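You operate a simulated robot arm through the tools that you are given. There is no shell and no other tool.

You run a simulated two-armed robot. Do the job below in one go: nothing can be reset, and whatever is moved stays where it is left.

Task
Swing the fan toward the dust haze and run it till the haze is gone.
Fine: free the brake (red fan lever) to swing it, brake it again before you switch to speed 2, switch off at the end. Where these are worked on the way, their far stop is far enough and under half their travel is too little: red fan lever.

Only the result counts: the job must be done as asked and must still hold three seconds after the hand-in. Knocking over, shifting, dropping, spilling or breaking anything else fails it.

Robot
Two 7-joint arms with two-finger parallel grippers on one trunk that stands fixed in place. Base frame: the origin is at the foot of the trunk, x ahead of it, y to its left, z up. Readings come in mm, rad, newtons and seconds.
The left shoulder is at [30, 119, 960], the right one opposite. With the tool pointing down near the work surface each hand reaches from about 100 to 620 mm from the base axis, measured 20 degrees to its own side. Payload 3.43 kg a hand.
Tool frame (each hand has its own): the origin (TCP) lies between the finger pads and is the grasp point; the fingertips stand 30 mm ahead of it; z points along the fingers, y is the line along which they close. Largest opening 94 mm; finger width 28, thickness 10; the body of the gripper, 50 by 96 mm, starts 55 mm behind the TCP.
Orientation is that of the tool frame in the base frame, as [roll, pitch, yaw] about the fixed x, y, z axes, in that order (R = Rz(yaw) Ry(pitch) Rx(roll)). With the fingers straight down and closing along the base's y, the tool's x points along the base's -x, its y along +y and its z along -z.

Tools
- The arms move only by the tool drive_tool. It takes "left_steps", "right_steps" or both (then of equal length, played together; a hand with none holds still); each is a list of rows, each a list of 7 numbers: the shift along the tool's x, y, z in units of 30 mm (1.0 is 30 mm), then the turn, a rotation vector about the tool's x, y, z in units of 8 degrees (1.0 is 8 degrees), then the gripper command, from -1 (fully open) to 1 (shut), values between in proportion. In form: [[tx, ty, tz, rx, ry, rz, hand], ...]. A call has 1 to 20 rows; each row shifts and turns the commanded pose from where the row before left it, along the tool's axes as they then stand. A call with a number of a shift or a turn outside -1 to 1 is refused whole. Rows are played at 5 a second. More than 50 mm and 0.15 rad between two rows, or a gripper value outside its range, and nothing of the call is played. A pose out of reach is approached as far as the arm can. The call stops where the force on the tool passes 90 N (or 10 N more than at its start, if that is more) or the arm is blocked; 0.2 s more then pass. Each finger travels about 72 mm/s and halts on what it meets, pressing with about 33 N; the grip force reading is that of the motor and also rises with nothing between the fingers. The clock runs only during rows and for 0.2 s after the last one: add rows that do not move to give the fingers time. The reply holds the time, the measured pose of the TCP, the force on the tool along the base axes, the opening and the grip force, in the units named above and with some noise, with the torque about the TCP (base axes, N m) and any sound that the robot's microphone picked up, and new pictures: "views" is both (left out), scene, wrist or none (wrist: the cameras of the hands that moved).
- Cameras (640 x 400 px; columns grow to the right, rows downward): "scene" is now at [38, 0.1, 1651.8]; the picture's right is [-0.00, -1.00, 0.00], its down [-0.87, 0.00, -0.50] and it looks along [0.50, -0.00, -0.87] (base axes); focal length 352 px, centre (320, 200). "left" rides on the left gripper at [76, -14, -102] in its tool frame; the picture's right is [0.18, 0.98, 0.00], its down [-0.75, 0.14, -0.64] and it looks along [-0.63, 0.12, 0.77] (tool axes); focal length 243 px, centre (320, 200). "right" rides on the right gripper at [76, 14, -102] in its tool frame; the picture's right is [-0.18, 0.98, 0.00], its down [-0.75, -0.14, -0.64] and it looks along [-0.63, -0.12, 0.77] (tool axes); focal length 243 px, centre (320, 200). There is no depth. A picture from a camera that has moved, and an enlarged one, comes with that camera's place and axes in the base frame and with its lens.
- move_column(by): moves the trunk up (or, below 0, down) by that many mm; the arms and the scene camera ride with it, the base frame stays. It gives what a move gives, with no picture.
- aim_head(pan, tilt): turns the head with the scene camera to pan (to the left, within 2.496 rad either way) and tilt (down, from -0.506 to 1.204), counted from straight ahead of the robot. It gives what a move gives, and a new picture of the scene camera.
- close_up(camera, box): a new picture of the part [left, top, right, bottom] of that camera's present view, enlarged. The clock stands still meanwhile.
- sign_off(): hands the job in; it is judged then, once.

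Places have to be worked out from the pictures, the camera data and where the tool is seen. Open the grippers and draw the arms clear of the work before you hand the job in, unless the task says otherwise.

The tools are called by a JSON object that holds its "op" and its "data". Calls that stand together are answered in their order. drive_tool: Moves the arms, as the interface text tells. Its arguments: {"type":"object","properties":{"left_steps":{"type":"array"},"right_steps":{"type":"array"},"views":{"type":"string","enum":["both","scene","wrist","none"]}},"required":[]} The other tools are called the same way: move_column (by) moves the trunk up or down; aim_head (pan, tilt) turns the head that bears the scene camera; close_up (camera, box) takes an enlarged picture of a part of a camera's view; sign_off () hands the job in.

At the start:

```text
time: 0.0
left_tool_pos: [400.8, 153.1, 1153.5]
left_ee_rot: [-3.141, 0.001, -3.141]
left_wrist_force: [-0.3, 0.0, 0.1]
left_torque: [0.01, 0.0, 0.0]
left_gripper_width: 94.1
left_grip_force: 0.1
right_tool_pos: [538.6, -269.2, 1100.8]
right_ee_rot: [-3.142, -0.001, 3.142]
right_wrist_force: [0.6, 0.2, 0.0]
right_torque: [0.01, -0.02, 0.03]
right_gripper_width: 94.1
right_grip_force: 0.1
trunk travel left (down, up): [-225.0, 185.0]
head pan, tilt (commanded): [-0.002, 1.045]
```

scene: 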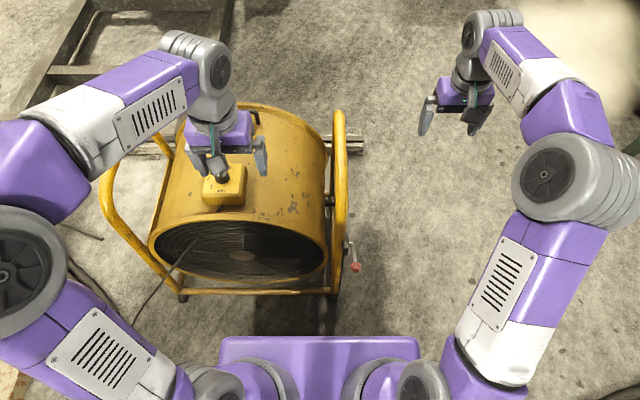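
right: 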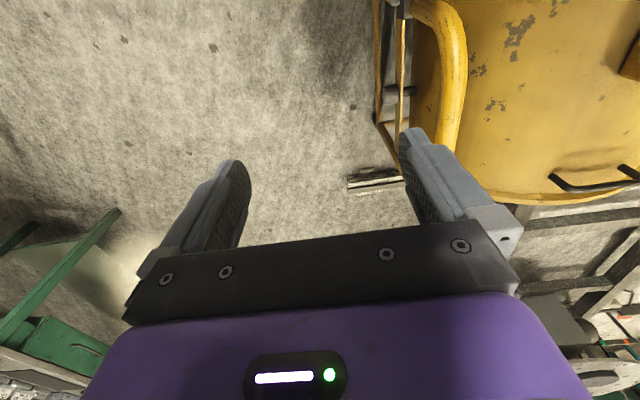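
left: 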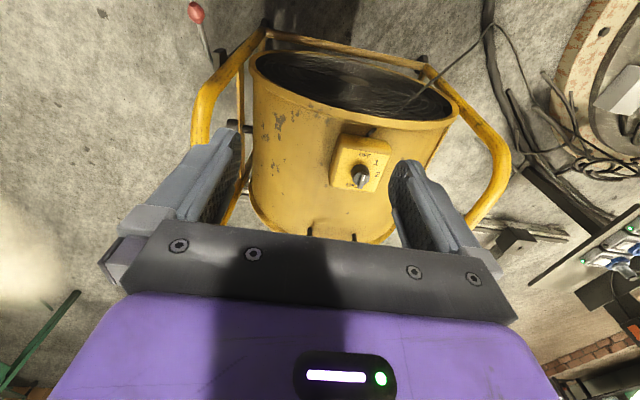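

The pictures show a yellow drum fan in a tube frame, with a rotary switch on top and a red-knobbed lever at its right side. I'll enlarge these parts first to see how they look.

{"op": "close_up", "data": {"camera": "scene", "box": [90, 80, 390, 310]}}

{"op": "close_up", "data": {"camera": "left", "box": [160, 0, 520, 240]}}

{"op": "close_up", "data": {"camera": "right", "box": [340, 0, 640, 200]}}

```text
1.74 times, centred on (240, 195) of scene
camera zoom: at [38.0, 0.1, 1651.8], right [0.0, -1.0, 0.0], down [-0.87, 0.0, -0.5], along [0.5, 0.0, -0.87], focal length 612 px, centre (459, 209)
```

zoom: 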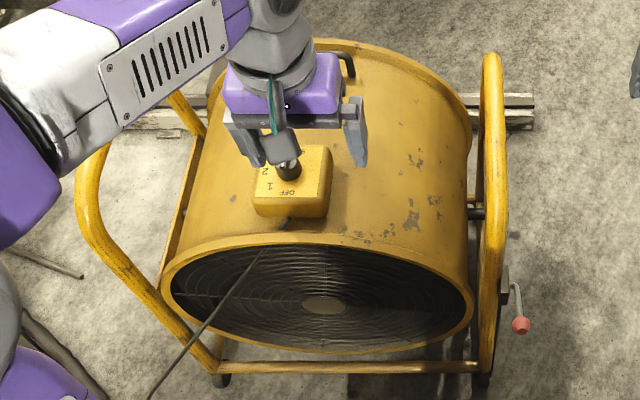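

```text
1.67 times, centred on (340, 120) of left
camera zoom: at [325.8, 139.2, 1257.5], right [-0.18, 0.98, 0.0], down [0.75, 0.14, 0.64], along [0.63, 0.12, -0.77], focal length 404 px, centre (287, 333)
```

zoom: 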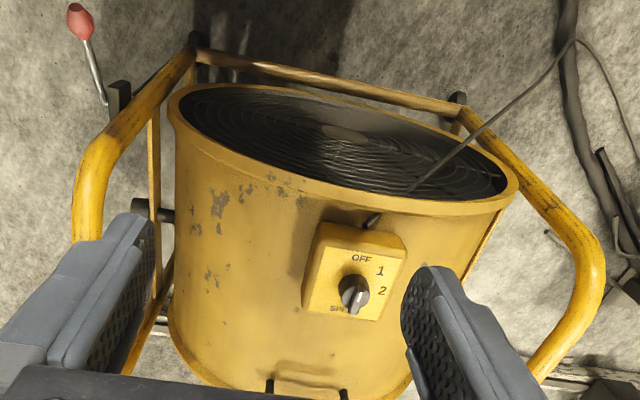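

```text
2.00 times, centred on (490, 100) of right
camera zoom: at [462.1, -255.4, 1203.4], right [0.18, 0.98, 0.0], down [0.75, -0.14, 0.64], along [0.63, -0.12, -0.77], focal length 485 px, centre (-20, 400)
```

zoom: 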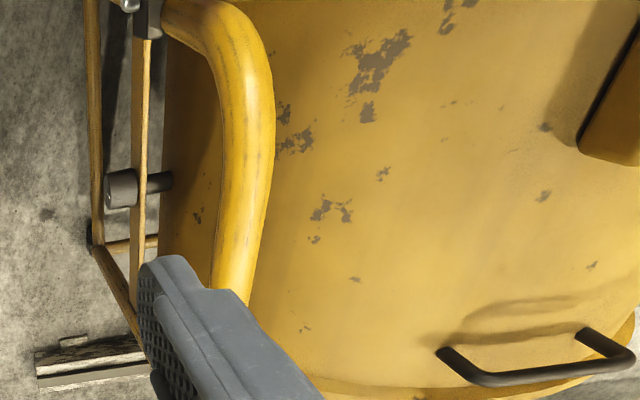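

The knob has OFF, 1 and 2 marked, the drum hangs on side pivots, and the brake lever sits on the right side of the frame. Next I turn the head to look for the dust haze.

{"op": "aim_head", "data": {"pan": -0.5, "tilt": 0.6}}

{"op": "aim_head", "data": {"pan": 0.0, "tilt": 0.4}}

{"op": "aim_head", "data": {"pan": 0.6, "tilt": 0.6}}

```text
time: 0.9
left_tool_pos: [401.4, 152.9, 1153.8]
left_ee_rot: [3.141, -0.001, 3.141]
left_wrist_force: [-0.7, 0.4, -0.5]
left_torque: [0.01, 0.01, 0.0]
left_gripper_width: 93.8
left_grip_force: 0.1
right_tool_pos: [537.7, -268.9, 1100.3]
right_ee_rot: [-3.141, 0.002, -3.141]
right_wrist_force: [0.3, -0.2, 0.4]
right_torque: [-0.02, 0.03, -0.01]
right_gripper_width: 94.1
right_grip_force: 0.0
trunk travel left (down, up): [-225.0, 185.0]
head pan, tilt (commanded): [-0.499, 0.6]
camera scene: at [48.9, -42.0, 1686.8], right [-0.48, -0.88, 0.0], down [-0.5, 0.27, -0.82], along [0.72, -0.39, -0.57], focal length 352 px, centre (320, 200)
```

scene: 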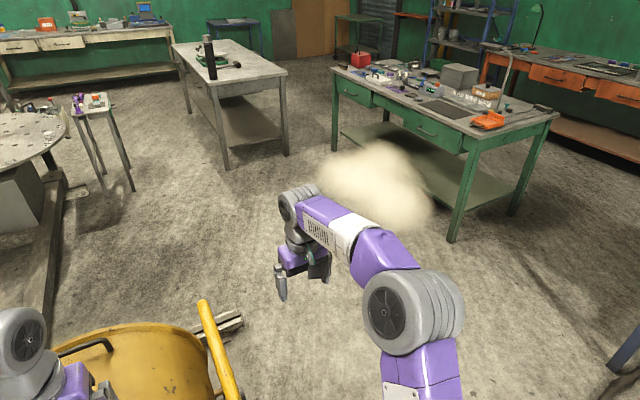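

```text
time: 1.9
left_tool_pos: [401.8, 154.0, 1153.6]
left_ee_rot: [-3.141, 0.0, 3.141]
left_wrist_force: [0.0, 0.8, -0.5]
left_torque: [0.03, 0.0, -0.03]
left_gripper_width: 93.9
left_grip_force: 0.1
right_tool_pos: [538.1, -269.5, 1100.3]
right_ee_rot: [3.141, 0.0, 3.141]
right_wrist_force: [-0.7, 1.5, -0.2]
right_torque: [0.0, -0.01, 0.02]
right_gripper_width: 93.9
right_grip_force: 0.2
trunk travel left (down, up): [-225.0, 185.0]
head pan, tilt (commanded): [0.0, 0.4]
camera scene: at [63.9, 0.1, 1705.1], right [0.0, -1.0, 0.0], down [-0.39, 0.0, -0.92], along [0.92, 0.0, -0.39], focal length 352 px, centre (320, 200)
```

scene: 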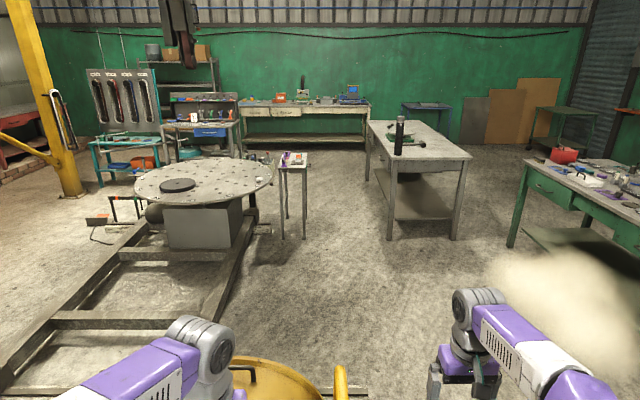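

```text
time: 2.9
left_tool_pos: [401.6, 152.1, 1154.4]
left_ee_rot: [-3.14, 0.0, -3.141]
left_wrist_force: [0.4, -0.8, -0.5]
left_torque: [-0.02, -0.01, 0.01]
left_gripper_width: 93.9
left_grip_force: 0.1
right_tool_pos: [538.1, -269.8, 1099.2]
right_ee_rot: [3.141, -0.001, 3.14]
right_wrist_force: [0.9, 0.8, -0.1]
right_torque: [0.02, -0.05, 0.02]
right_gripper_width: 93.7
right_grip_force: 0.0
trunk travel left (down, up): [-225.0, 185.0]
head pan, tilt (commanded): [0.6, 0.6]
camera scene: at [44.2, 50.1, 1686.9], right [0.56, -0.83, 0.0], down [-0.47, -0.32, -0.83], along [0.68, 0.47, -0.56], focal length 352 px, centre (320, 200)
```

scene: 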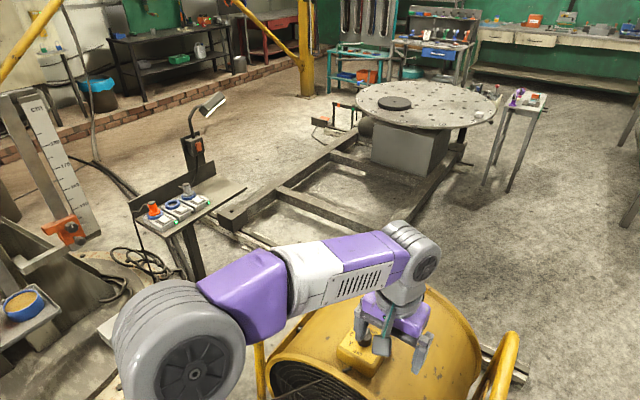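

The haze floats ahead and to the right, beyond the right forearm. To place it and learn how the fan is mounted, I enlarge the wrist views and look down steeply with the head.

{"op": "close_up", "data": {"camera": "right", "box": [0, 140, 240, 300]}}

{"op": "close_up", "data": {"camera": "left", "box": [0, 160, 180, 280]}}

{"op": "aim_head", "data": {"pan": 0.2, "tilt": 1.2}}

{"op": "close_up", "data": {"camera": "scene", "box": [160, 50, 480, 250]}}

```text
2.50 times, centred on (120, 220) of right
camera zoom: at [462.1, -255.4, 1203.4], right [0.18, 0.98, 0.0], down [0.75, -0.14, 0.64], along [0.63, -0.12, -0.77], focal length 606 px, centre (820, 150)
```

zoom: 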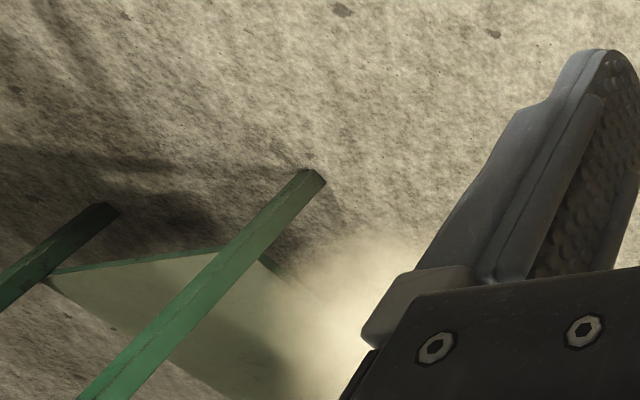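

```text
3.33 times, centred on (90, 220) of left
camera zoom: at [325.9, 139.2, 1257.5], right [-0.18, 0.98, 0.0], down [0.75, 0.14, 0.64], along [0.63, 0.12, -0.77], focal length 809 px, centre (1087, 133)
```

zoom: 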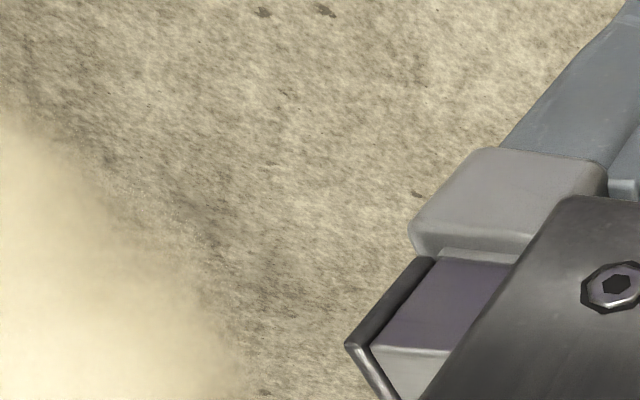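

```text
time: 3.9
left_tool_pos: [401.4, 152.3, 1153.2]
left_ee_rot: [3.141, -0.001, 3.141]
left_wrist_force: [-0.6, 0.5, 0.3]
left_torque: [0.04, -0.01, 0.0]
left_gripper_width: 93.8
left_grip_force: 0.1
right_tool_pos: [538.2, -270.0, 1100.5]
right_ee_rot: [-3.141, -0.001, 3.139]
right_wrist_force: [0.4, -0.8, -0.7]
right_torque: [-0.03, 0.01, -0.01]
right_gripper_width: 93.6
right_grip_force: 0.0
trunk travel left (down, up): [-225.0, 185.0]
head pan, tilt (commanded): [0.201, 1.201]
camera scene: at [26.0, 11.4, 1642.3], right [0.2, -0.98, 0.0], down [-0.91, -0.19, -0.36], along [0.36, 0.07, -0.93], focal length 352 px, centre (320, 200)
```

scene: 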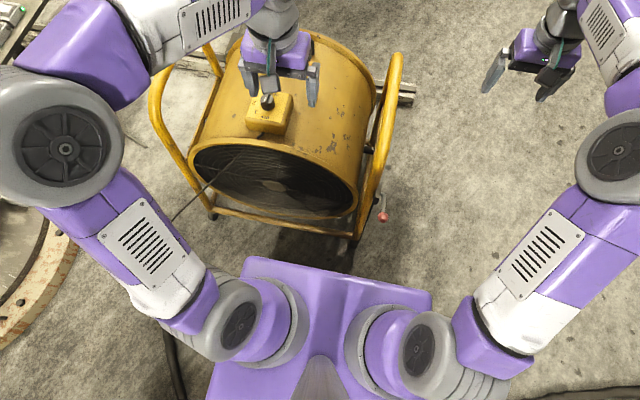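

```text
2.00 times, centred on (320, 150) of scene
camera zoom: at [26.0, 11.4, 1642.3], right [0.2, -0.98, 0.0], down [-0.91, -0.19, -0.36], along [0.36, 0.07, -0.93], focal length 703 px, centre (320, 300)
```

zoom: 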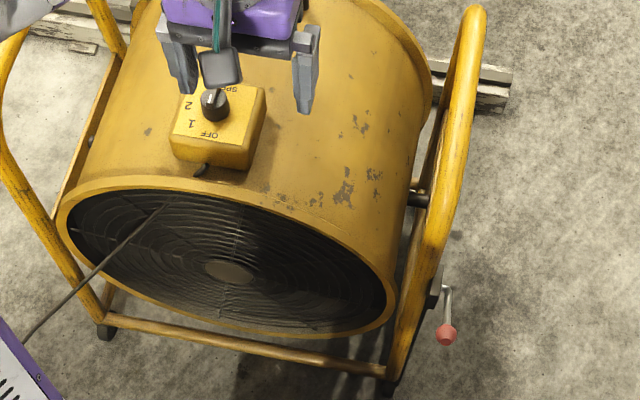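

The drum is about 650 mm across with its centre near (730, 300, 425). The lever ball is near (397, -106, 617) and the knob near (600, 283, 810). I'll lower the right hand at the fan's right and turn its camera toward the fan's base and brake.

{"op": "drive_tool", "data": {"right_steps": [[0.293, -0.603, 1, 0, 0, 0, -1], [0.293, -0.603, 1, 0, 0, 0, -1], [0.293, -0.603, 1, 0, 0, 0, -1], [0.293, -0.603, 1, 0, 0, 0, -1], [0.293, -0.603, 1, 0, 0, 0, -1], [0.293, -0.603, 1, 0, 0, 0, -1], [0.293, -0.603, 1, 0, 0, 0, -1], [0.293, -0.603, 1, 0, 0, 0, -1], [0.293, -0.603, 1, 0, 0, 0, -1], [0.293, -0.603, 1, 0, 0, 0, -1], [0, 0, 0, 0, 0, -1, -1], [0, 0, 0, 0, 0, -1, -1], [0, 0, 0, 0, 0, -1, -1], [0, 0, 0, 0, 0, -1, -1], [0, 0, 0, 0, 0, -1, -1], [0, 0, 0, 0, 0, -1, -1], [0, 0, 0, 0, 0, -1, -1], [0, 0, 0, 0, 0, -1, -1], [0, 0, 0, 0, 0, -1, -1], [0, 0, 0, 0, 0, -1, -1]], "views": "both"}}

```text
time: 8.1
left_tool_pos: [401.2, 153.2, 1153.4]
left_ee_rot: [3.141, 0.001, 3.14]
left_wrist_force: [0.4, -0.2, -0.8]
left_torque: [-0.01, -0.06, -0.01]
left_gripper_width: 93.9
left_grip_force: 0.1
right_tool_pos: [450.1, -449.6, 800.9]
right_ee_rot: [-3.141, 0.0, -1.742]
right_wrist_force: [-0.3, 0.2, 0.7]
right_torque: [-0.03, 0.0, -0.01]
right_gripper_width: 93.8
right_grip_force: 0.0
trunk travel left (down, up): [-225.0, 185.0]
head pan, tilt (commanded): [0.201, 1.201]
camera scene: at [26.0, 11.3, 1642.3], right [0.2, -0.98, 0.0], down [-0.91, -0.19, -0.36], along [0.36, 0.07, -0.93], focal length 352 px, centre (320, 200)
camera right: at [422.8, -522.8, 903.9], right [-0.94, 0.35, 0.0], down [0.27, 0.72, 0.64], along [0.22, 0.6, -0.77], focal length 243 px, centre (320, 200)
```

scene: 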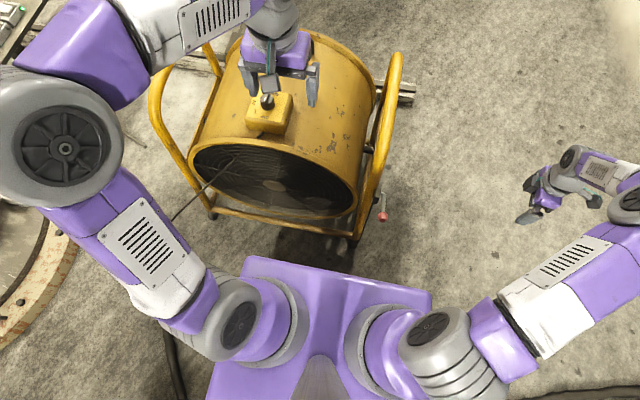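
right: 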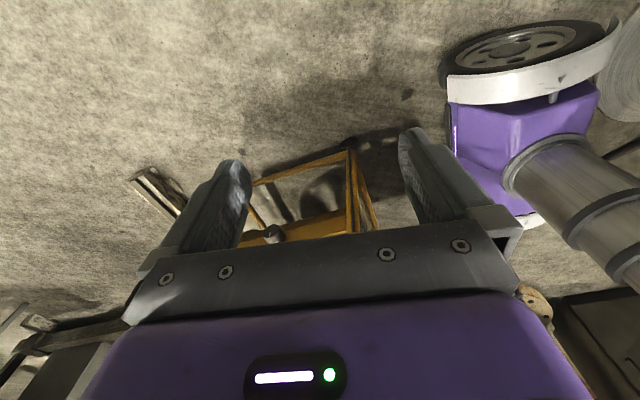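

The wrist camera looks too steeply and the gripper hides the fan. I'll lower the hand 200 mm and tilt it 30° so the camera looks nearly level at the fan's side.

{"op": "drive_tool", "data": {"right_steps": [[0, 0, 0.95, 0, 0, 0, -1], [0, 0, 0.95, 0, 0, 0, -1], [0, 0, 0.95, 0, 0, 0, -1], [0, 0, 0.95, 0, 0, 0, -1], [0, 0, 0.95, 0, 0, 0, -1], [0, 0, 0.95, 0, 0, 0, -1], [0, 0, 0.95, 0, 0, 0, -1], [0, 0, 0, 0, -0.95, 0, -1], [0, 0, 0, 0, -0.95, 0, -1], [0, 0, 0, 0, -0.95, 0, -1], [0, 0, 0, 0, -0.95, 0, -1]], "views": "both"}}

{"op": "close_up", "data": {"camera": "left", "box": [300, 110, 420, 210]}}

```text
time: 10.5
left_tool_pos: [400.1, 152.5, 1153.2]
left_ee_rot: [-3.141, 0.002, -3.141]
left_wrist_force: [0.6, -0.8, -0.1]
left_torque: [0.0, -0.03, -0.01]
left_gripper_width: 94.1
left_grip_force: 0.1
right_tool_pos: [440.6, -434.3, 610.2]
right_ee_rot: [-3.138, 0.501, -1.743]
right_wrist_force: [-0.3, -0.1, -0.3]
right_torque: [0.0, -0.04, -0.05]
right_gripper_width: 93.7
right_grip_force: 0.0
right hand out of reach, approached as far as the arm can: row 11
trunk travel left (down, up): [-225.0, 185.0]
head pan, tilt (commanded): [0.201, 1.201]
camera scene: at [25.0, 10.7, 1642.4], right [0.2, -0.98, 0.0], down [-0.91, -0.19, -0.36], along [0.36, 0.07, -0.93], focal length 352 px, centre (320, 200)
camera right: at [405.4, -547.1, 664.0], right [-0.94, 0.33, 0.09], down [0.2, 0.32, 0.93], along [0.28, 0.89, -0.37], focal length 243 px, centre (320, 200)
```

scene: 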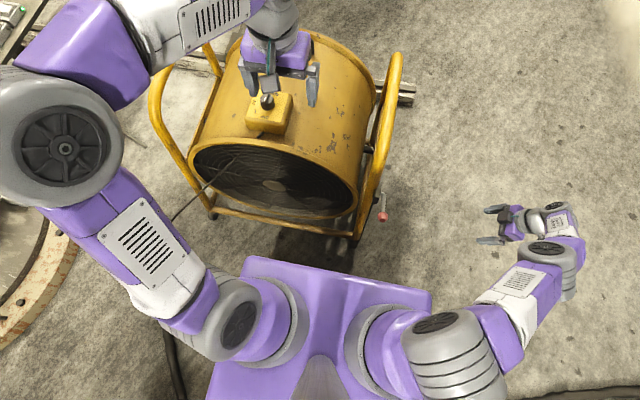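
right: 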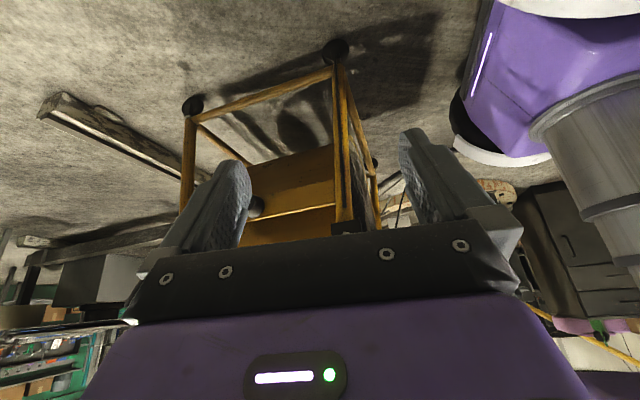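

```text
4.00 times, centred on (360, 160) of left
camera zoom: at [325.1, 138.7, 1257.8], right [-0.18, 0.98, 0.0], down [0.75, 0.14, 0.64], along [0.63, 0.12, -0.77], focal length 970 px, centre (160, 360)
```

zoom: 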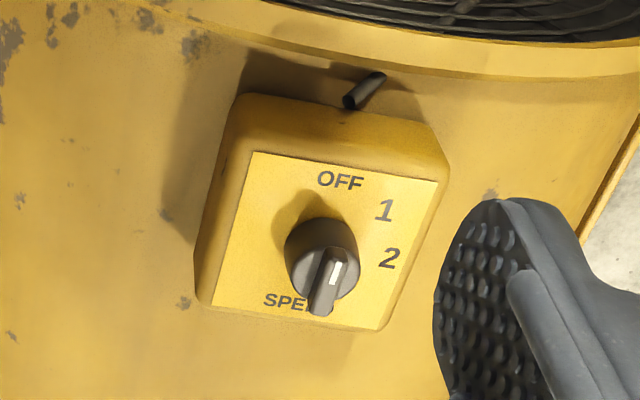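

The fan stands on a four-footed tube frame with the drum pinned at its sides. I enlarge this view to see the brake and pivot.

{"op": "close_up", "data": {"camera": "right", "box": [160, 20, 440, 250]}}

{"op": "aim_head", "data": {"pan": -0.45, "tilt": 0.9}}

```text
1.74 times, centred on (300, 135) of right
camera zoom: at [405.4, -547.1, 664.0], right [-0.94, 0.33, 0.09], down [0.2, 0.32, 0.93], along [0.28, 0.89, -0.37], focal length 422 px, centre (355, 313)
```

zoom: 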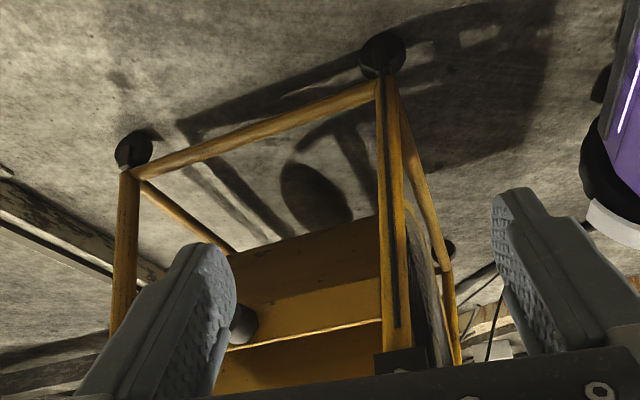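

```text
time: 11.5
left_tool_pos: [402.8, 153.9, 1153.2]
left_ee_rot: [3.141, 0.0, -3.141]
left_wrist_force: [0.3, -0.1, 0.0]
left_torque: [-0.01, -0.02, 0.0]
left_gripper_width: 94.1
left_grip_force: 0.1
right_tool_pos: [439.8, -434.1, 609.5]
right_ee_rot: [-3.14, 0.496, -1.747]
right_wrist_force: [-0.5, 0.0, 1.0]
right_torque: [0.0, -0.01, -0.03]
right_gripper_width: 94.0
right_grip_force: 0.0
trunk travel left (down, up): [-225.0, 185.0]
head pan, tilt (commanded): [-0.45, 0.901]
camera scene: at [39.3, -32.5, 1662.1], right [-0.43, -0.9, 0.0], down [-0.71, 0.34, -0.62], along [0.56, -0.27, -0.78], focal length 352 px, centre (320, 200)
```

scene: 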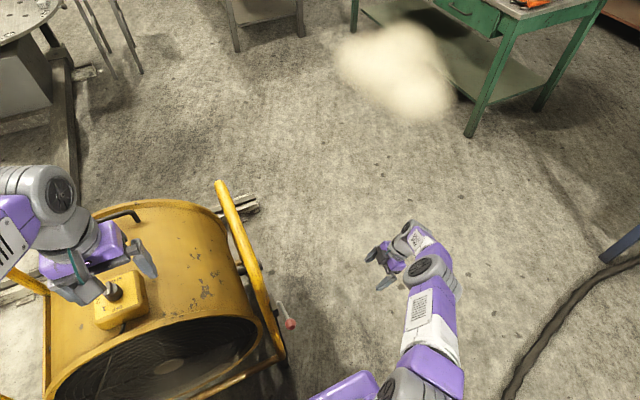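

The haze is now clear of the arms at pixel (395, 70). I raise the trunk to get a second sight line so I can work out its distance.

{"op": "move_column", "data": {"by": 180}}

{"op": "aim_head", "data": {"pan": -0.45, "tilt": 0.9}}

```text
time: 13.5
left_tool_pos: [402.1, 153.4, 1333.8]
left_ee_rot: [-3.141, 0.0, 3.141]
left_wrist_force: [0.5, 0.7, 0.1]
left_torque: [0.02, -0.01, -0.01]
left_gripper_width: 93.9
left_grip_force: 0.1
right_tool_pos: [439.8, -435.1, 790.5]
right_ee_rot: [3.141, 0.497, -1.746]
right_wrist_force: [-0.2, 0.0, 1.0]
right_torque: [0.01, 0.01, 0.02]
right_gripper_width: 94.0
right_grip_force: 0.1
trunk travel left (down, up): [-405.0, 5.0]
head pan, tilt (commanded): [-0.45, 0.901]
```

```text
time: 14.1
left_tool_pos: [400.6, 153.8, 1334.5]
left_ee_rot: [3.142, 0.001, -3.141]
left_wrist_force: [0.1, 0.5, -0.7]
left_torque: [-0.02, 0.0, -0.01]
left_gripper_width: 94.2
left_grip_force: 0.0
right_tool_pos: [439.8, -435.6, 789.6]
right_ee_rot: [-3.139, 0.496, -1.744]
right_wrist_force: [-0.1, -0.4, -0.4]
right_torque: [-0.01, -0.03, 0.04]
right_gripper_width: 94.0
right_grip_force: 0.1
trunk travel left (down, up): [-405.0, 5.0]
head pan, tilt (commanded): [-0.45, 0.901]
camera scene: at [39.2, -32.7, 1842.1], right [-0.44, -0.9, 0.0], down [-0.71, 0.34, -0.62], along [0.56, -0.27, -0.78], focal length 352 px, centre (320, 200)
```

scene: 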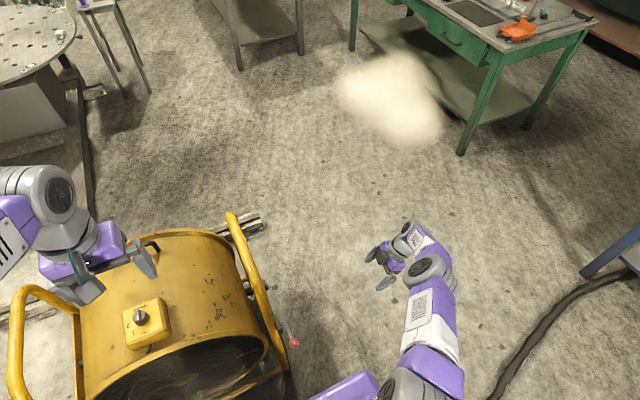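

From the shift between the two views the haze centre comes to about (1440, -1160, 600), at a bearing near -64° from the fan. The brake comes first, so I enlarge the lever from the current view.

{"op": "close_up", "data": {"camera": "scene", "box": [220, 200, 340, 400]}}

{"op": "aim_head", "data": {"pan": -0.1, "tilt": 1.0}}

{"op": "close_up", "data": {"camera": "scene", "box": [180, 120, 420, 270]}}

```text
2.00 times, centred on (280, 300) of scene
camera zoom: at [39.2, -32.7, 1842.1], right [-0.44, -0.9, 0.0], down [-0.71, 0.34, -0.62], along [0.56, -0.27, -0.78], focal length 703 px, centre (400, 0)
```

zoom: 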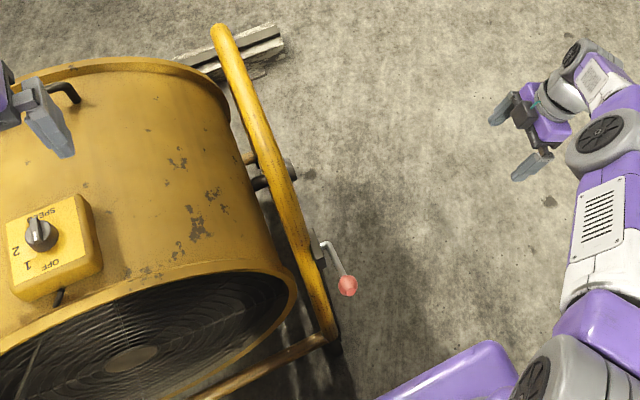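

```text
time: 14.9
left_tool_pos: [400.8, 152.5, 1335.4]
left_ee_rot: [3.142, 0.001, -3.141]
left_wrist_force: [0.2, 0.3, 0.5]
left_torque: [-0.01, 0.0, 0.02]
left_gripper_width: 93.8
left_grip_force: 0.1
right_tool_pos: [440.4, -435.8, 788.9]
right_ee_rot: [-3.141, 0.498, -1.744]
right_wrist_force: [0.1, 0.0, 0.1]
right_torque: [0.0, -0.01, 0.01]
right_gripper_width: 94.1
right_grip_force: 0.1
trunk travel left (down, up): [-405.0, 5.0]
head pan, tilt (commanded): [-0.099, 1.0]
camera scene: at [40.5, -6.9, 1834.9], right [-0.1, -0.99, 0.0], down [-0.84, 0.08, -0.54], along [0.54, -0.05, -0.84], focal length 352 px, centre (320, 200)
```

scene: 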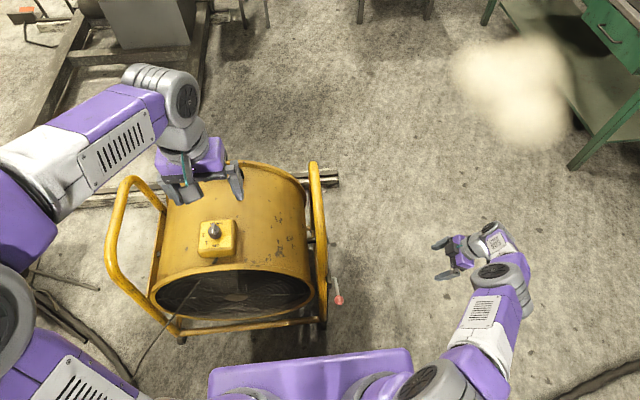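

```text
2.67 times, centred on (300, 195) of scene
camera zoom: at [40.5, -6.9, 1834.9], right [-0.1, -0.99, 0.0], down [-0.84, 0.08, -0.54], along [0.54, -0.05, -0.84], focal length 938 px, centre (373, 213)
```

zoom: 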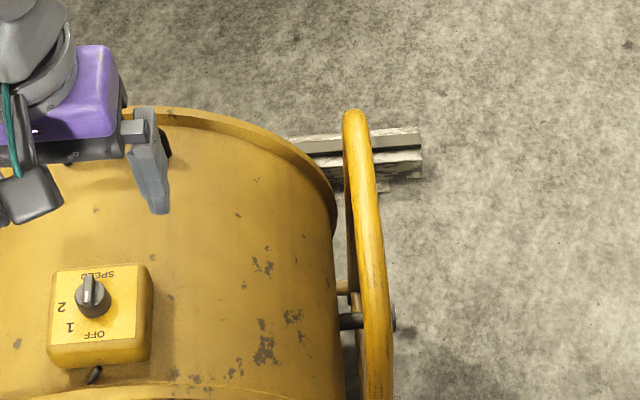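

The ball should now lie near pixel (386, 164) of the right wrist camera. I enlarge that part to confirm its place.

{"op": "close_up", "data": {"camera": "right", "box": [160, 0, 480, 240]}}

{"op": "close_up", "data": {"camera": "scene", "box": [290, 230, 390, 330]}}

```text
1.67 times, centred on (320, 120) of right
camera zoom: at [405.9, -547.2, 844.3], right [-0.94, 0.33, 0.09], down [0.2, 0.33, 0.92], along [0.28, 0.89, -0.37], focal length 404 px, centre (320, 333)
```

zoom: 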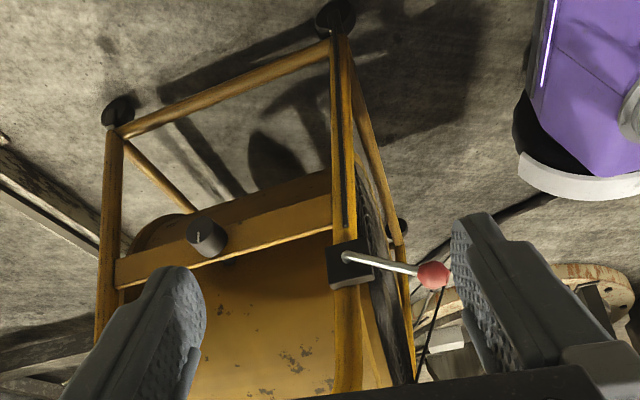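

```text
4.00 times, centred on (340, 280) of scene
camera zoom: at [40.5, -6.9, 1834.9], right [-0.1, -0.99, 0.0], down [-0.84, 0.08, -0.54], along [0.54, -0.05, -0.84], focal length 1406 px, centre (240, -120)
```

zoom: 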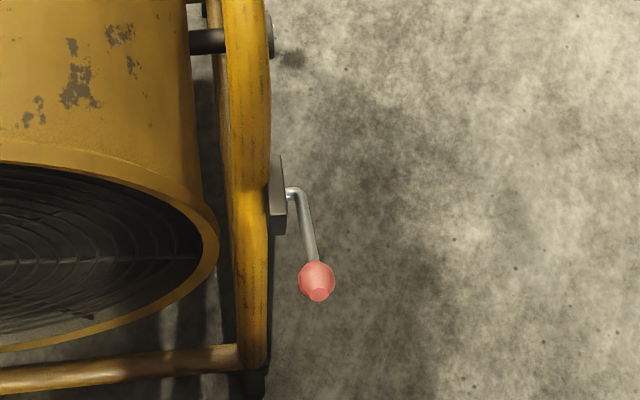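

The ball comes out at about (400, -106, 621) with the lever pivot near (496, -100, 573), so it is a 107 mm lever turning about y. I lower the trunk to its old height, then bring the right hand upright and turn it back to close along y.

{"op": "move_column", "data": {"by": -180}}

{"op": "drive_tool", "data": {"right_steps": [[0, 0, 0, 0, 0.9, 0, -1], [0, 0, 0, 0, 0.9, 0, -1], [0, 0, 0, 0, 0.9, 0, -1], [0, 0, 0, 0, 0.86, 0, -1], [0, 0, -0.9, 0, 0, 0, -1], [0, 0, -0.9, 0, 0, 0, -1], [0, 0, -0.9, 0, 0, 0, -1], [0, 0, -0.9, 0, 0, 0, -1], [0, 0, -0.9, 0, 0, 0, -1], [0, 0, -0.9, 0, 0, 0, -1], [0, 0, 0, 0, 0, 1, -1], [0, 0, 0, 0, 0, 1, -1], [0, 0, 0, 0, 0, 1, -1], [0, 0, 0, 0, 0, 1, -1], [0, 0, 0, 0, 0, 1, -1], [0, 0, 0, 0, 0, 1, -1], [0, 0, 0, 0, 0, 1, -1], [0, 0, 0, 0, 0, 1, -1], [0, 0, 0, 0, 0, 1, -1], [0, 0, 0, 0, 0, 1, -1]], "views": "both"}}

```text
time: 16.9
left_tool_pos: [400.9, 154.2, 1154.0]
left_ee_rot: [3.14, 0.0, -3.14]
left_wrist_force: [0.1, 0.8, -0.1]
left_torque: [0.02, -0.01, -0.01]
left_gripper_width: 93.7
left_grip_force: 0.1
right_tool_pos: [440.7, -435.3, 610.9]
right_ee_rot: [-3.139, 0.497, -1.744]
right_wrist_force: [0.2, -0.6, 0.1]
right_torque: [0.0, 0.03, 0.01]
right_gripper_width: 94.0
right_grip_force: 0.0
trunk travel left (down, up): [-225.0, 185.0]
head pan, tilt (commanded): [-0.099, 1.0]
```

```text
time: 21.1
left_tool_pos: [400.4, 153.4, 1153.9]
left_ee_rot: [3.141, 0.0, -3.14]
left_wrist_force: [-1.3, -0.4, 0.4]
left_torque: [0.0, -0.03, 0.0]
left_gripper_width: 94.0
left_grip_force: 0.1
right_tool_pos: [440.0, -434.2, 772.9]
right_ee_rot: [-3.141, 0.002, 3.138]
right_wrist_force: [-0.1, 0.9, 0.6]
right_torque: [0.03, 0.02, -0.01]
right_gripper_width: 94.1
right_grip_force: 0.1
trunk travel left (down, up): [-225.0, 185.0]
head pan, tilt (commanded): [-0.099, 1.0]
camera scene: at [40.6, -6.6, 1654.9], right [-0.1, -1.0, 0.0], down [-0.84, 0.08, -0.54], along [0.54, -0.05, -0.84], focal length 352 px, centre (320, 200)
camera right: at [363.8, -421.0, 875.4], right [0.19, 0.98, 0.0], down [0.75, -0.14, 0.64], along [0.63, -0.12, -0.77], focal length 243 px, centre (320, 200)
```

scene: 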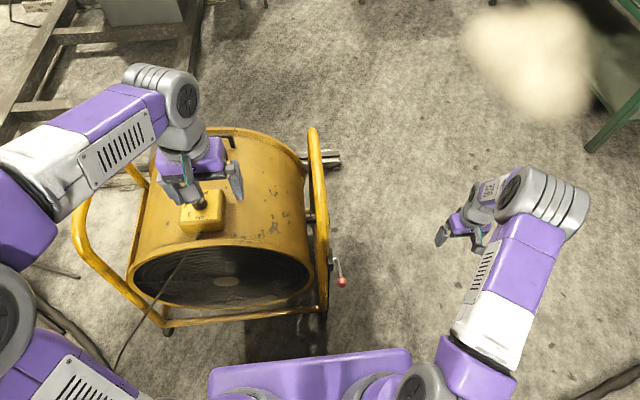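
right: 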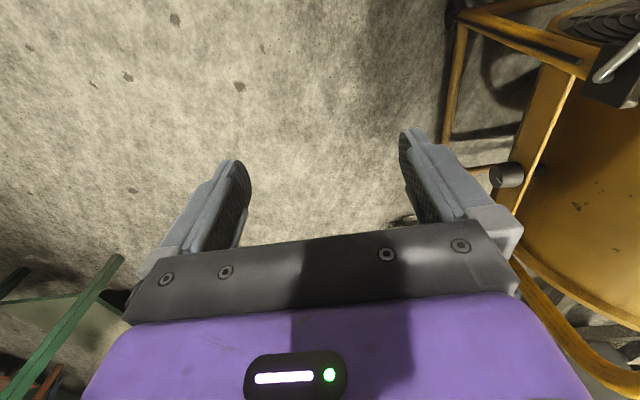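

Everything is clear. I move the right hand level to above the ball at x 400, y -106 and look again.

{"op": "drive_tool", "data": {"right_steps": [[0.12, 1, 0, 0, 0, 0, -1], [0.12, 1, 0, 0, 0, 0, -1], [0.12, 1, 0, 0, 0, 0, -1], [0.12, 1, 0, 0, 0, 0, -1], [0.12, 1, 0, 0, 0, 0, -1], [0.12, 1, 0, 0, 0, 0, -1], [0.12, 1, 0, 0, 0, 0, -1], [0.12, 1, 0, 0, 0, 0, -1], [0.12, 1, 0, 0, 0, 0, -1], [0.12, 1, 0, 0, 0, 0, -1], [0.12, 0.94, 0, 0, 0, 0, -1]], "views": "both"}}

{"op": "close_up", "data": {"camera": "right", "box": [200, 0, 480, 240]}}

```text
time: 23.5
left_tool_pos: [402.1, 154.4, 1153.6]
left_ee_rot: [3.141, 0.001, -3.141]
left_wrist_force: [-0.4, 0.1, -0.9]
left_torque: [0.05, 0.0, 0.0]
left_gripper_width: 93.8
left_grip_force: 0.1
right_tool_pos: [398.5, -105.9, 772.2]
right_ee_rot: [-3.141, 0.001, 3.141]
right_wrist_force: [-0.4, -0.1, -0.3]
right_torque: [-0.06, 0.04, 0.02]
right_gripper_width: 94.0
right_grip_force: 0.1
trunk travel left (down, up): [-225.0, 185.0]
head pan, tilt (commanded): [-0.099, 1.0]
camera scene: at [40.4, -6.1, 1654.9], right [-0.1, -1.0, 0.0], down [-0.84, 0.08, -0.54], along [0.54, -0.05, -0.84], focal length 352 px, centre (320, 200)
camera right: at [322.3, -91.9, 874.3], right [0.18, 0.98, 0.0], down [0.75, -0.14, 0.64], along [0.63, -0.12, -0.77], focal length 243 px, centre (320, 200)
```

scene: 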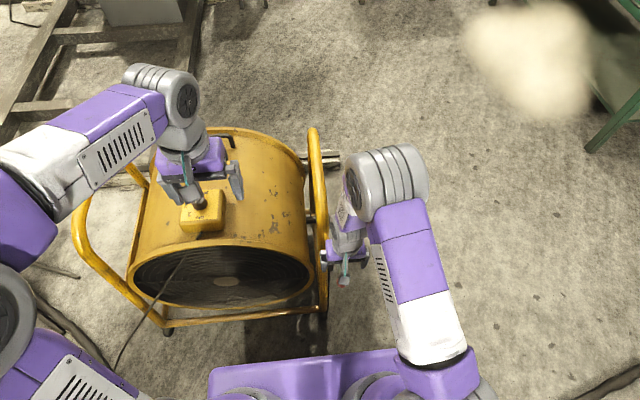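
right: 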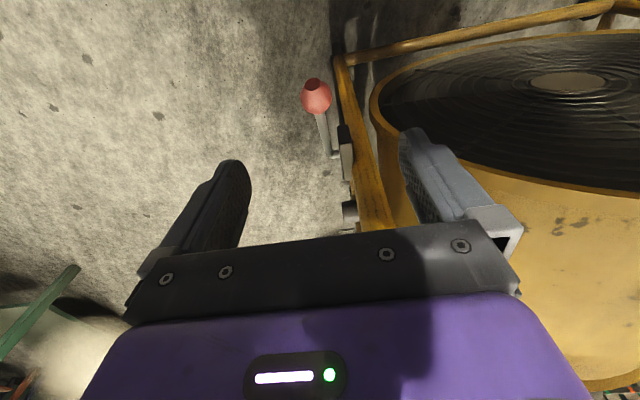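

```text
1.67 times, centred on (340, 120) of right
camera zoom: at [322.3, -91.9, 874.3], right [0.18, 0.98, 0.0], down [0.75, -0.14, 0.64], along [0.63, -0.12, -0.77], focal length 404 px, centre (287, 333)
```

zoom: 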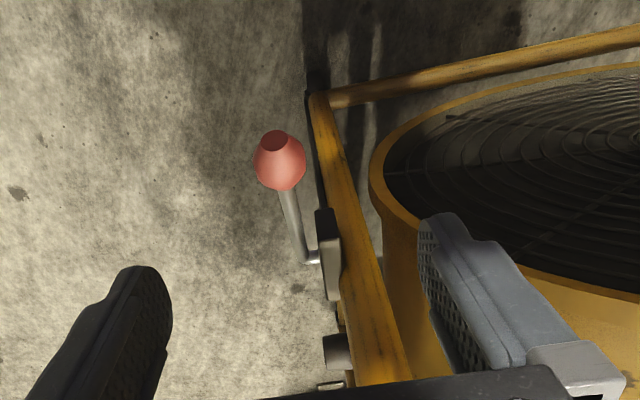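

The ball is centred ahead of the open fingers at about (397, -108, 621), and the post is at least 60 mm farther from me. I descend so that the ball lies between the pads.

{"op": "drive_tool", "data": {"right_steps": [[0, -0.03, 0.84, 0, 0, 0, -1], [0, -0.02, 0.84, 0, 0, 0, -1], [0, 0, 0.84, 0, 0, 0, -1], [0, 0, 0.84, 0, 0, 0, -1], [0, 0, 0.84, 0, 0, 0, -1], [0, 0, 0.84, 0, 0, 0, -1], [0, 0, 0, 0, 0, 0, -1]], "views": "wrist"}}

{"op": "close_up", "data": {"camera": "right", "box": [200, 60, 480, 270]}}

```text
time: 25.1
left_tool_pos: [401.6, 153.3, 1153.3]
left_ee_rot: [-3.14, 0.001, -3.141]
left_wrist_force: [0.1, 0.2, 0.3]
left_torque: [0.04, 0.04, -0.01]
left_gripper_width: 94.1
left_grip_force: 0.1
right_tool_pos: [401.0, -108.9, 621.1]
right_ee_rot: [-3.14, 0.002, 3.141]
right_wrist_force: [-0.6, 0.5, 0.1]
right_torque: [0.0, 0.02, 0.03]
right_gripper_width: 93.9
right_grip_force: 0.1
trunk travel left (down, up): [-225.0, 185.0]
head pan, tilt (commanded): [-0.099, 1.0]
camera right: at [324.2, -94.9, 723.6], right [0.18, 0.98, 0.0], down [0.75, -0.14, 0.64], along [0.63, -0.12, -0.77], focal length 243 px, centre (320, 200)
```

right: 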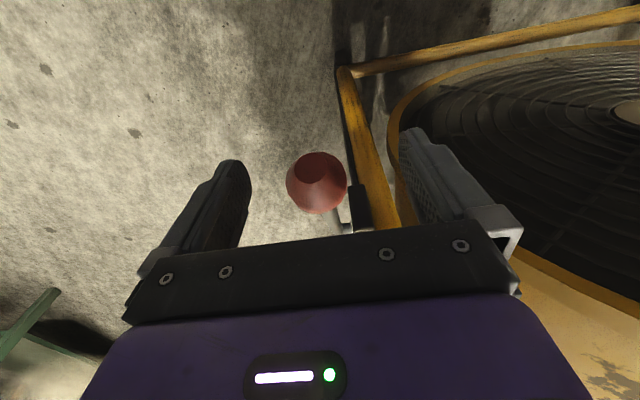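

```text
1.90 times, centred on (340, 165) of right
camera zoom: at [324.2, -94.9, 723.6], right [0.18, 0.98, 0.0], down [0.75, -0.14, 0.64], along [0.63, -0.12, -0.77], focal length 462 px, centre (282, 267)
```

zoom: 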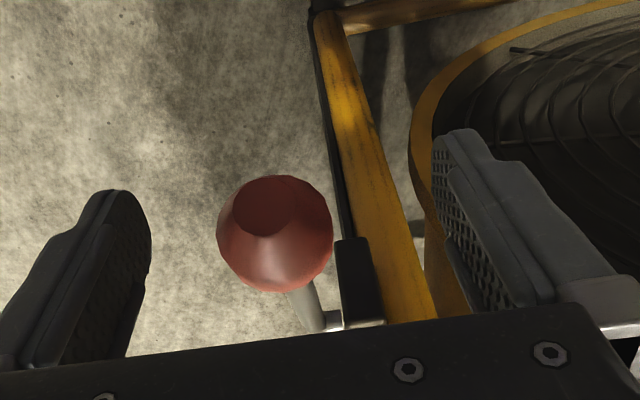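

The two views agree on the ball at (396, -110, 622), about 32 mm across. I shift 4 mm and close on it.

{"op": "drive_tool", "data": {"right_steps": [[0.15, -0.05, 0, 0, 0, 0, -1], [0, 0, 0, 0, 0, 0, 1], [0, 0, 0, 0, 0, 0, 1], [0, 0, 0, 0, 0, 0, 1], [0, 0, 0, 0, 0, 0, 1], [0, 0, 0, 0, 0, 0, 1]], "views": "wrist"}}

```text
time: 26.5
left_tool_pos: [401.2, 152.5, 1154.0]
left_ee_rot: [3.141, 0.001, 3.141]
left_wrist_force: [-0.1, 1.2, -0.3]
left_torque: [0.0, 0.0, 0.0]
left_gripper_width: 93.8
left_grip_force: 0.0
right_tool_pos: [396.2, -109.6, 620.4]
right_ee_rot: [3.141, 0.003, 3.141]
right_wrist_force: [5.1, -2.1, 1.4]
right_torque: [0.03, -0.46, 0.01]
right_gripper_width: 31.7
right_grip_force: 44.9
trunk travel left (down, up): [-225.0, 185.0]
head pan, tilt (commanded): [-0.099, 1.0]
camera right: at [320.6, -96.3, 723.6], right [0.18, 0.98, 0.0], down [0.75, -0.14, 0.64], along [0.63, -0.12, -0.76], focal length 243 px, centre (320, 200)
```

right: 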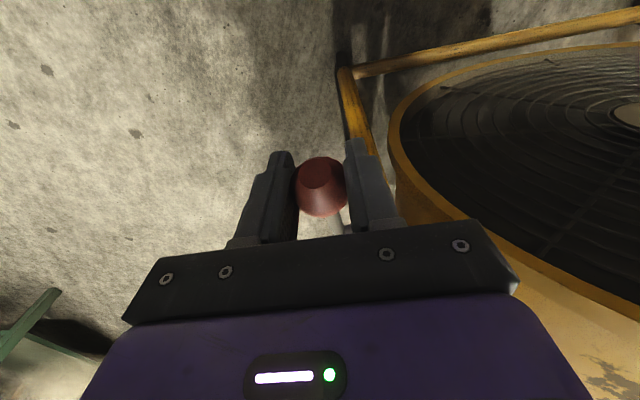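

The ball is gripped (width 31.7 mm). I try it downward along the lever's arc by a small step and read the force.

{"op": "drive_tool", "data": {"right_steps": [[0.1, 0, 0.25, 0, 0, 0, 1], [0.1, 0, 0.25, 0, 0, 0, 1], [0, 0, 0, 0, 0, 0, 1]], "views": "wrist"}}

```text
time: 27.3
left_tool_pos: [400.1, 152.6, 1153.9]
left_ee_rot: [3.141, 0.001, 3.141]
left_wrist_force: [-0.4, -0.7, 0.2]
left_torque: [-0.02, 0.04, -0.03]
left_gripper_width: 93.7
left_grip_force: 0.1
right_tool_pos: [396.7, -110.3, 608.6]
right_ee_rot: [3.139, 0.016, 3.141]
right_wrist_force: [20.0, -9.0, 43.4]
right_torque: [-0.02, -0.2, 0.01]
right_gripper_width: 31.6
right_grip_force: 44.7
trunk travel left (down, up): [-225.0, 185.0]
head pan, tilt (commanded): [-0.099, 1.0]
camera right: at [318.7, -96.0, 711.1], right [0.19, 0.98, 0.0], down [0.74, -0.14, 0.65], along [0.64, -0.12, -0.76], focal length 243 px, centre (320, 200)
```

right: 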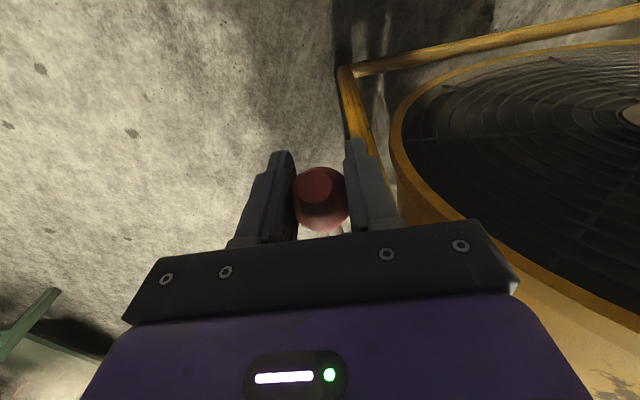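

The lever resists downward (43 N) and the ball slipped 12 mm in the grip, so its braked stop is down and free must be up. I go back and try upward along the arc.

{"op": "drive_tool", "data": {"right_steps": [[-0.1, 0, -0.25, 0, 0, 0, 1], [-0.1, 0, -0.25, 0, 0, 0, 1], [-0.12, 0, -0.25, 0, 0, 0, 1], [-0.14, 0, -0.25, 0, 0, 0, 1], [0, 0, 0, 0, 0, 0, 1]], "views": "wrist"}}

```text
time: 28.5
left_tool_pos: [405.4, 152.5, 1152.3]
left_ee_rot: [3.141, -0.004, -3.141]
left_wrist_force: [-0.6, -0.3, -0.5]
left_torque: [0.01, -0.02, 0.02]
left_gripper_width: 94.1
left_grip_force: 0.1
right_tool_pos: [408.5, -108.5, 634.4]
right_ee_rot: [3.14, 0.005, 3.141]
right_wrist_force: [28.1, -4.2, -37.0]
right_torque: [0.01, 0.91, -0.03]
right_gripper_width: 31.6
right_grip_force: 45.0
trunk travel left (down, up): [-225.0, 185.0]
head pan, tilt (commanded): [-0.099, 1.0]
camera right: at [331.9, -95.7, 736.8], right [0.18, 0.98, 0.0], down [0.75, -0.14, 0.65], along [0.63, -0.12, -0.76], focal length 243 px, centre (320, 200)
```

right: 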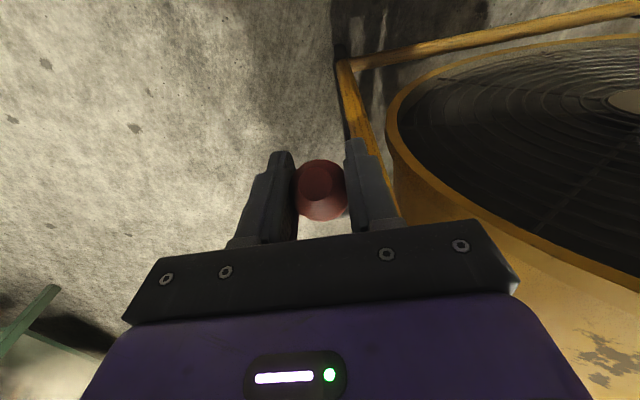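

The lever is moving up (about 8° so far), and better sight lines put its pivot at (509, -107, 547) with a radius of about 136 mm. I continue up the arc while tilting the hand back so its body stays clear of the post.

{"op": "drive_tool", "data": {"right_steps": [[-0.443, 0, -0.283, 0, -0.8, 0, 1], [-0.323, 0, -0.222, 0, -0.8, 0, 1], [-0.364, 0, -0.157, 0, -0.8, 0, 1], [0, 0, 0, 0, 0, 0, 1]], "views": "wrist"}}

```text
time: 29.5
left_tool_pos: [400.4, 152.4, 1153.4]
left_ee_rot: [3.141, 0.001, 3.141]
left_wrist_force: [-0.2, 0.0, -0.1]
left_torque: [0.0, 0.01, -0.03]
left_gripper_width: 93.9
left_grip_force: 0.0
right_tool_pos: [433.0, -108.6, 660.4]
right_ee_rot: [-3.141, 0.33, -3.141]
right_wrist_force: [-19.1, -2.0, 8.4]
right_torque: [-0.1, 1.36, -0.08]
right_gripper_width: 31.5
right_grip_force: 45.3
trunk travel left (down, up): [-225.0, 185.0]
head pan, tilt (commanded): [-0.099, 1.0]
camera right: at [327.1, -95.5, 732.1], right [0.17, 0.98, 0.06], down [0.51, -0.14, 0.85], along [0.85, -0.12, -0.52], focal length 243 px, centre (320, 200)
```

right: 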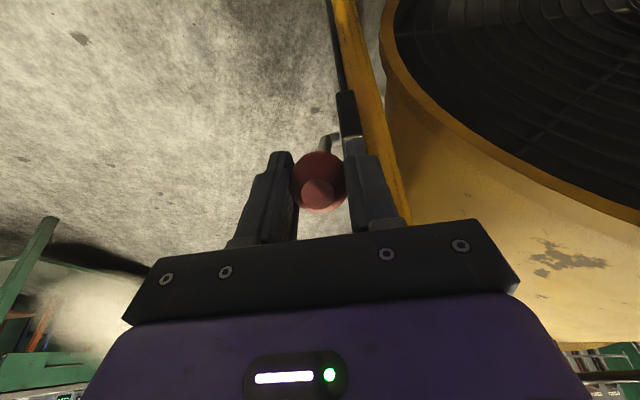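

The lever follows freely and is now at about 57°. I carry on up the arc.

{"op": "drive_tool", "data": {"right_steps": [[-0.387, 0, -0.077, 0, -0.8, 0, 1], [-0.392, 0, 0, 0, -0.8, 0, 1], [-0.388, 0, 0.077, 0, -0.6, 0, 1], [0, 0, 0, 0, 0, 0, 1]], "views": "both"}}

```text
time: 30.5
left_tool_pos: [400.7, 151.1, 1154.5]
left_ee_rot: [3.14, 0.0, -3.141]
left_wrist_force: [-0.4, 0.0, -0.3]
left_torque: [-0.01, 0.0, -0.03]
left_gripper_width: 93.9
left_grip_force: 0.1
right_tool_pos: [467.0, -112.4, 673.9]
right_ee_rot: [-3.14, 0.637, 3.138]
right_wrist_force: [-11.6, -21.0, -2.7]
right_torque: [-0.06, 1.35, 0.04]
right_gripper_width: 31.6
right_grip_force: 45.3
trunk travel left (down, up): [-225.0, 185.0]
head pan, tilt (commanded): [-0.099, 1.0]
camera scene: at [39.9, -9.0, 1654.9], right [-0.1, -1.0, 0.0], down [-0.84, 0.08, -0.54], along [0.54, -0.05, -0.84], focal length 352 px, centre (320, 200)
camera right: at [344.9, -98.3, 710.7], right [0.15, 0.98, 0.11], down [0.22, -0.14, 0.97], along [0.96, -0.12, -0.24], focal length 243 px, centre (320, 200)
```

scene: 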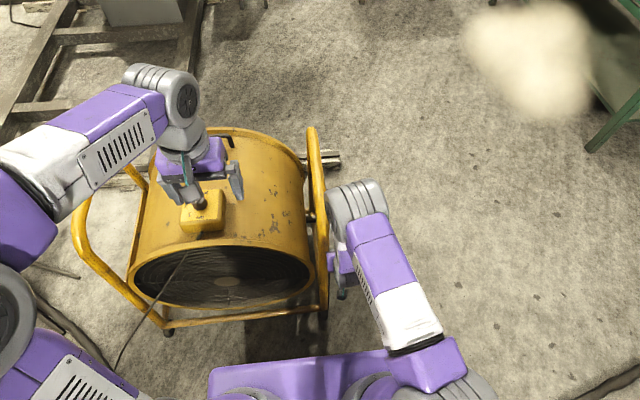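
right: 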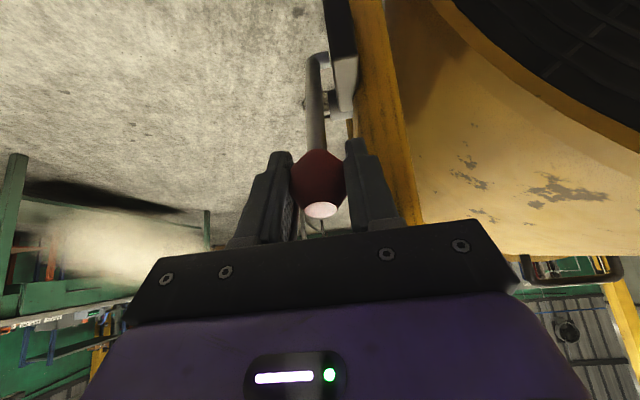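

The lever is at about 72°, with a sideways force of -21 N, perhaps from the finger near the post. I give way 4 mm outward and advance another 10°.

{"op": "drive_tool", "data": {"right_steps": [[0, -0.12, 0, 0, 0, 0, 1], [-0.368, 0, 0.136, 0, -0.6, 0, 1], [-0.339, 0, 0.2, 0, -0.6, 0, 1], [0, 0, 0, 0, 0, 0, 1]], "views": "both"}}

```text
time: 31.5
left_tool_pos: [401.1, 152.8, 1153.7]
left_ee_rot: [-3.14, -0.001, 3.141]
left_wrist_force: [-0.2, 0.2, -0.3]
left_torque: [0.0, -0.01, 0.0]
left_gripper_width: 94.1
left_grip_force: 0.1
right_tool_pos: [489.6, -112.2, 680.5]
right_ee_rot: [3.14, 0.806, 3.141]
right_wrist_force: [-10.6, -7.8, -7.0]
right_torque: [-0.12, 1.4, -0.05]
right_gripper_width: 31.6
right_grip_force: 44.3
trunk travel left (down, up): [-225.0, 185.0]
head pan, tilt (commanded): [-0.099, 1.0]
camera scene: at [40.4, -7.7, 1654.8], right [-0.1, -1.0, 0.0], down [-0.84, 0.08, -0.54], along [0.54, -0.05, -0.84], focal length 352 px, centre (320, 200)
camera right: at [362.8, -99.1, 696.4], right [0.13, 0.98, 0.13], down [0.06, -0.14, 0.99], along [0.99, -0.12, -0.07], focal length 243 px, centre (320, 200)
```

scene: 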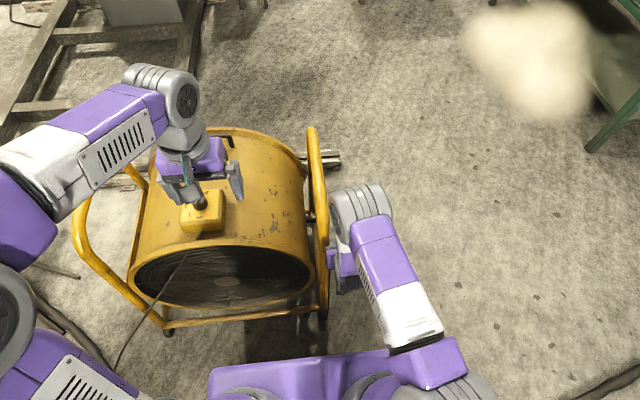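
right: 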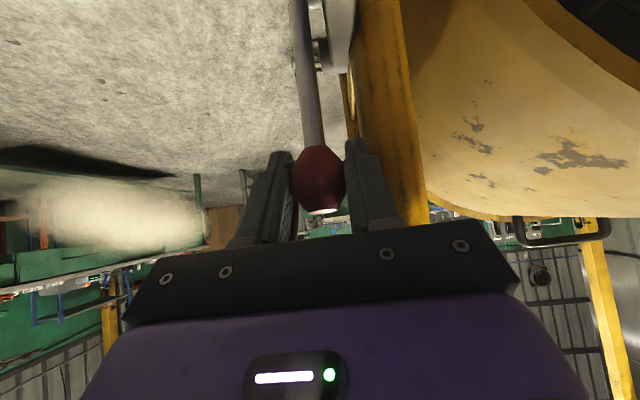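

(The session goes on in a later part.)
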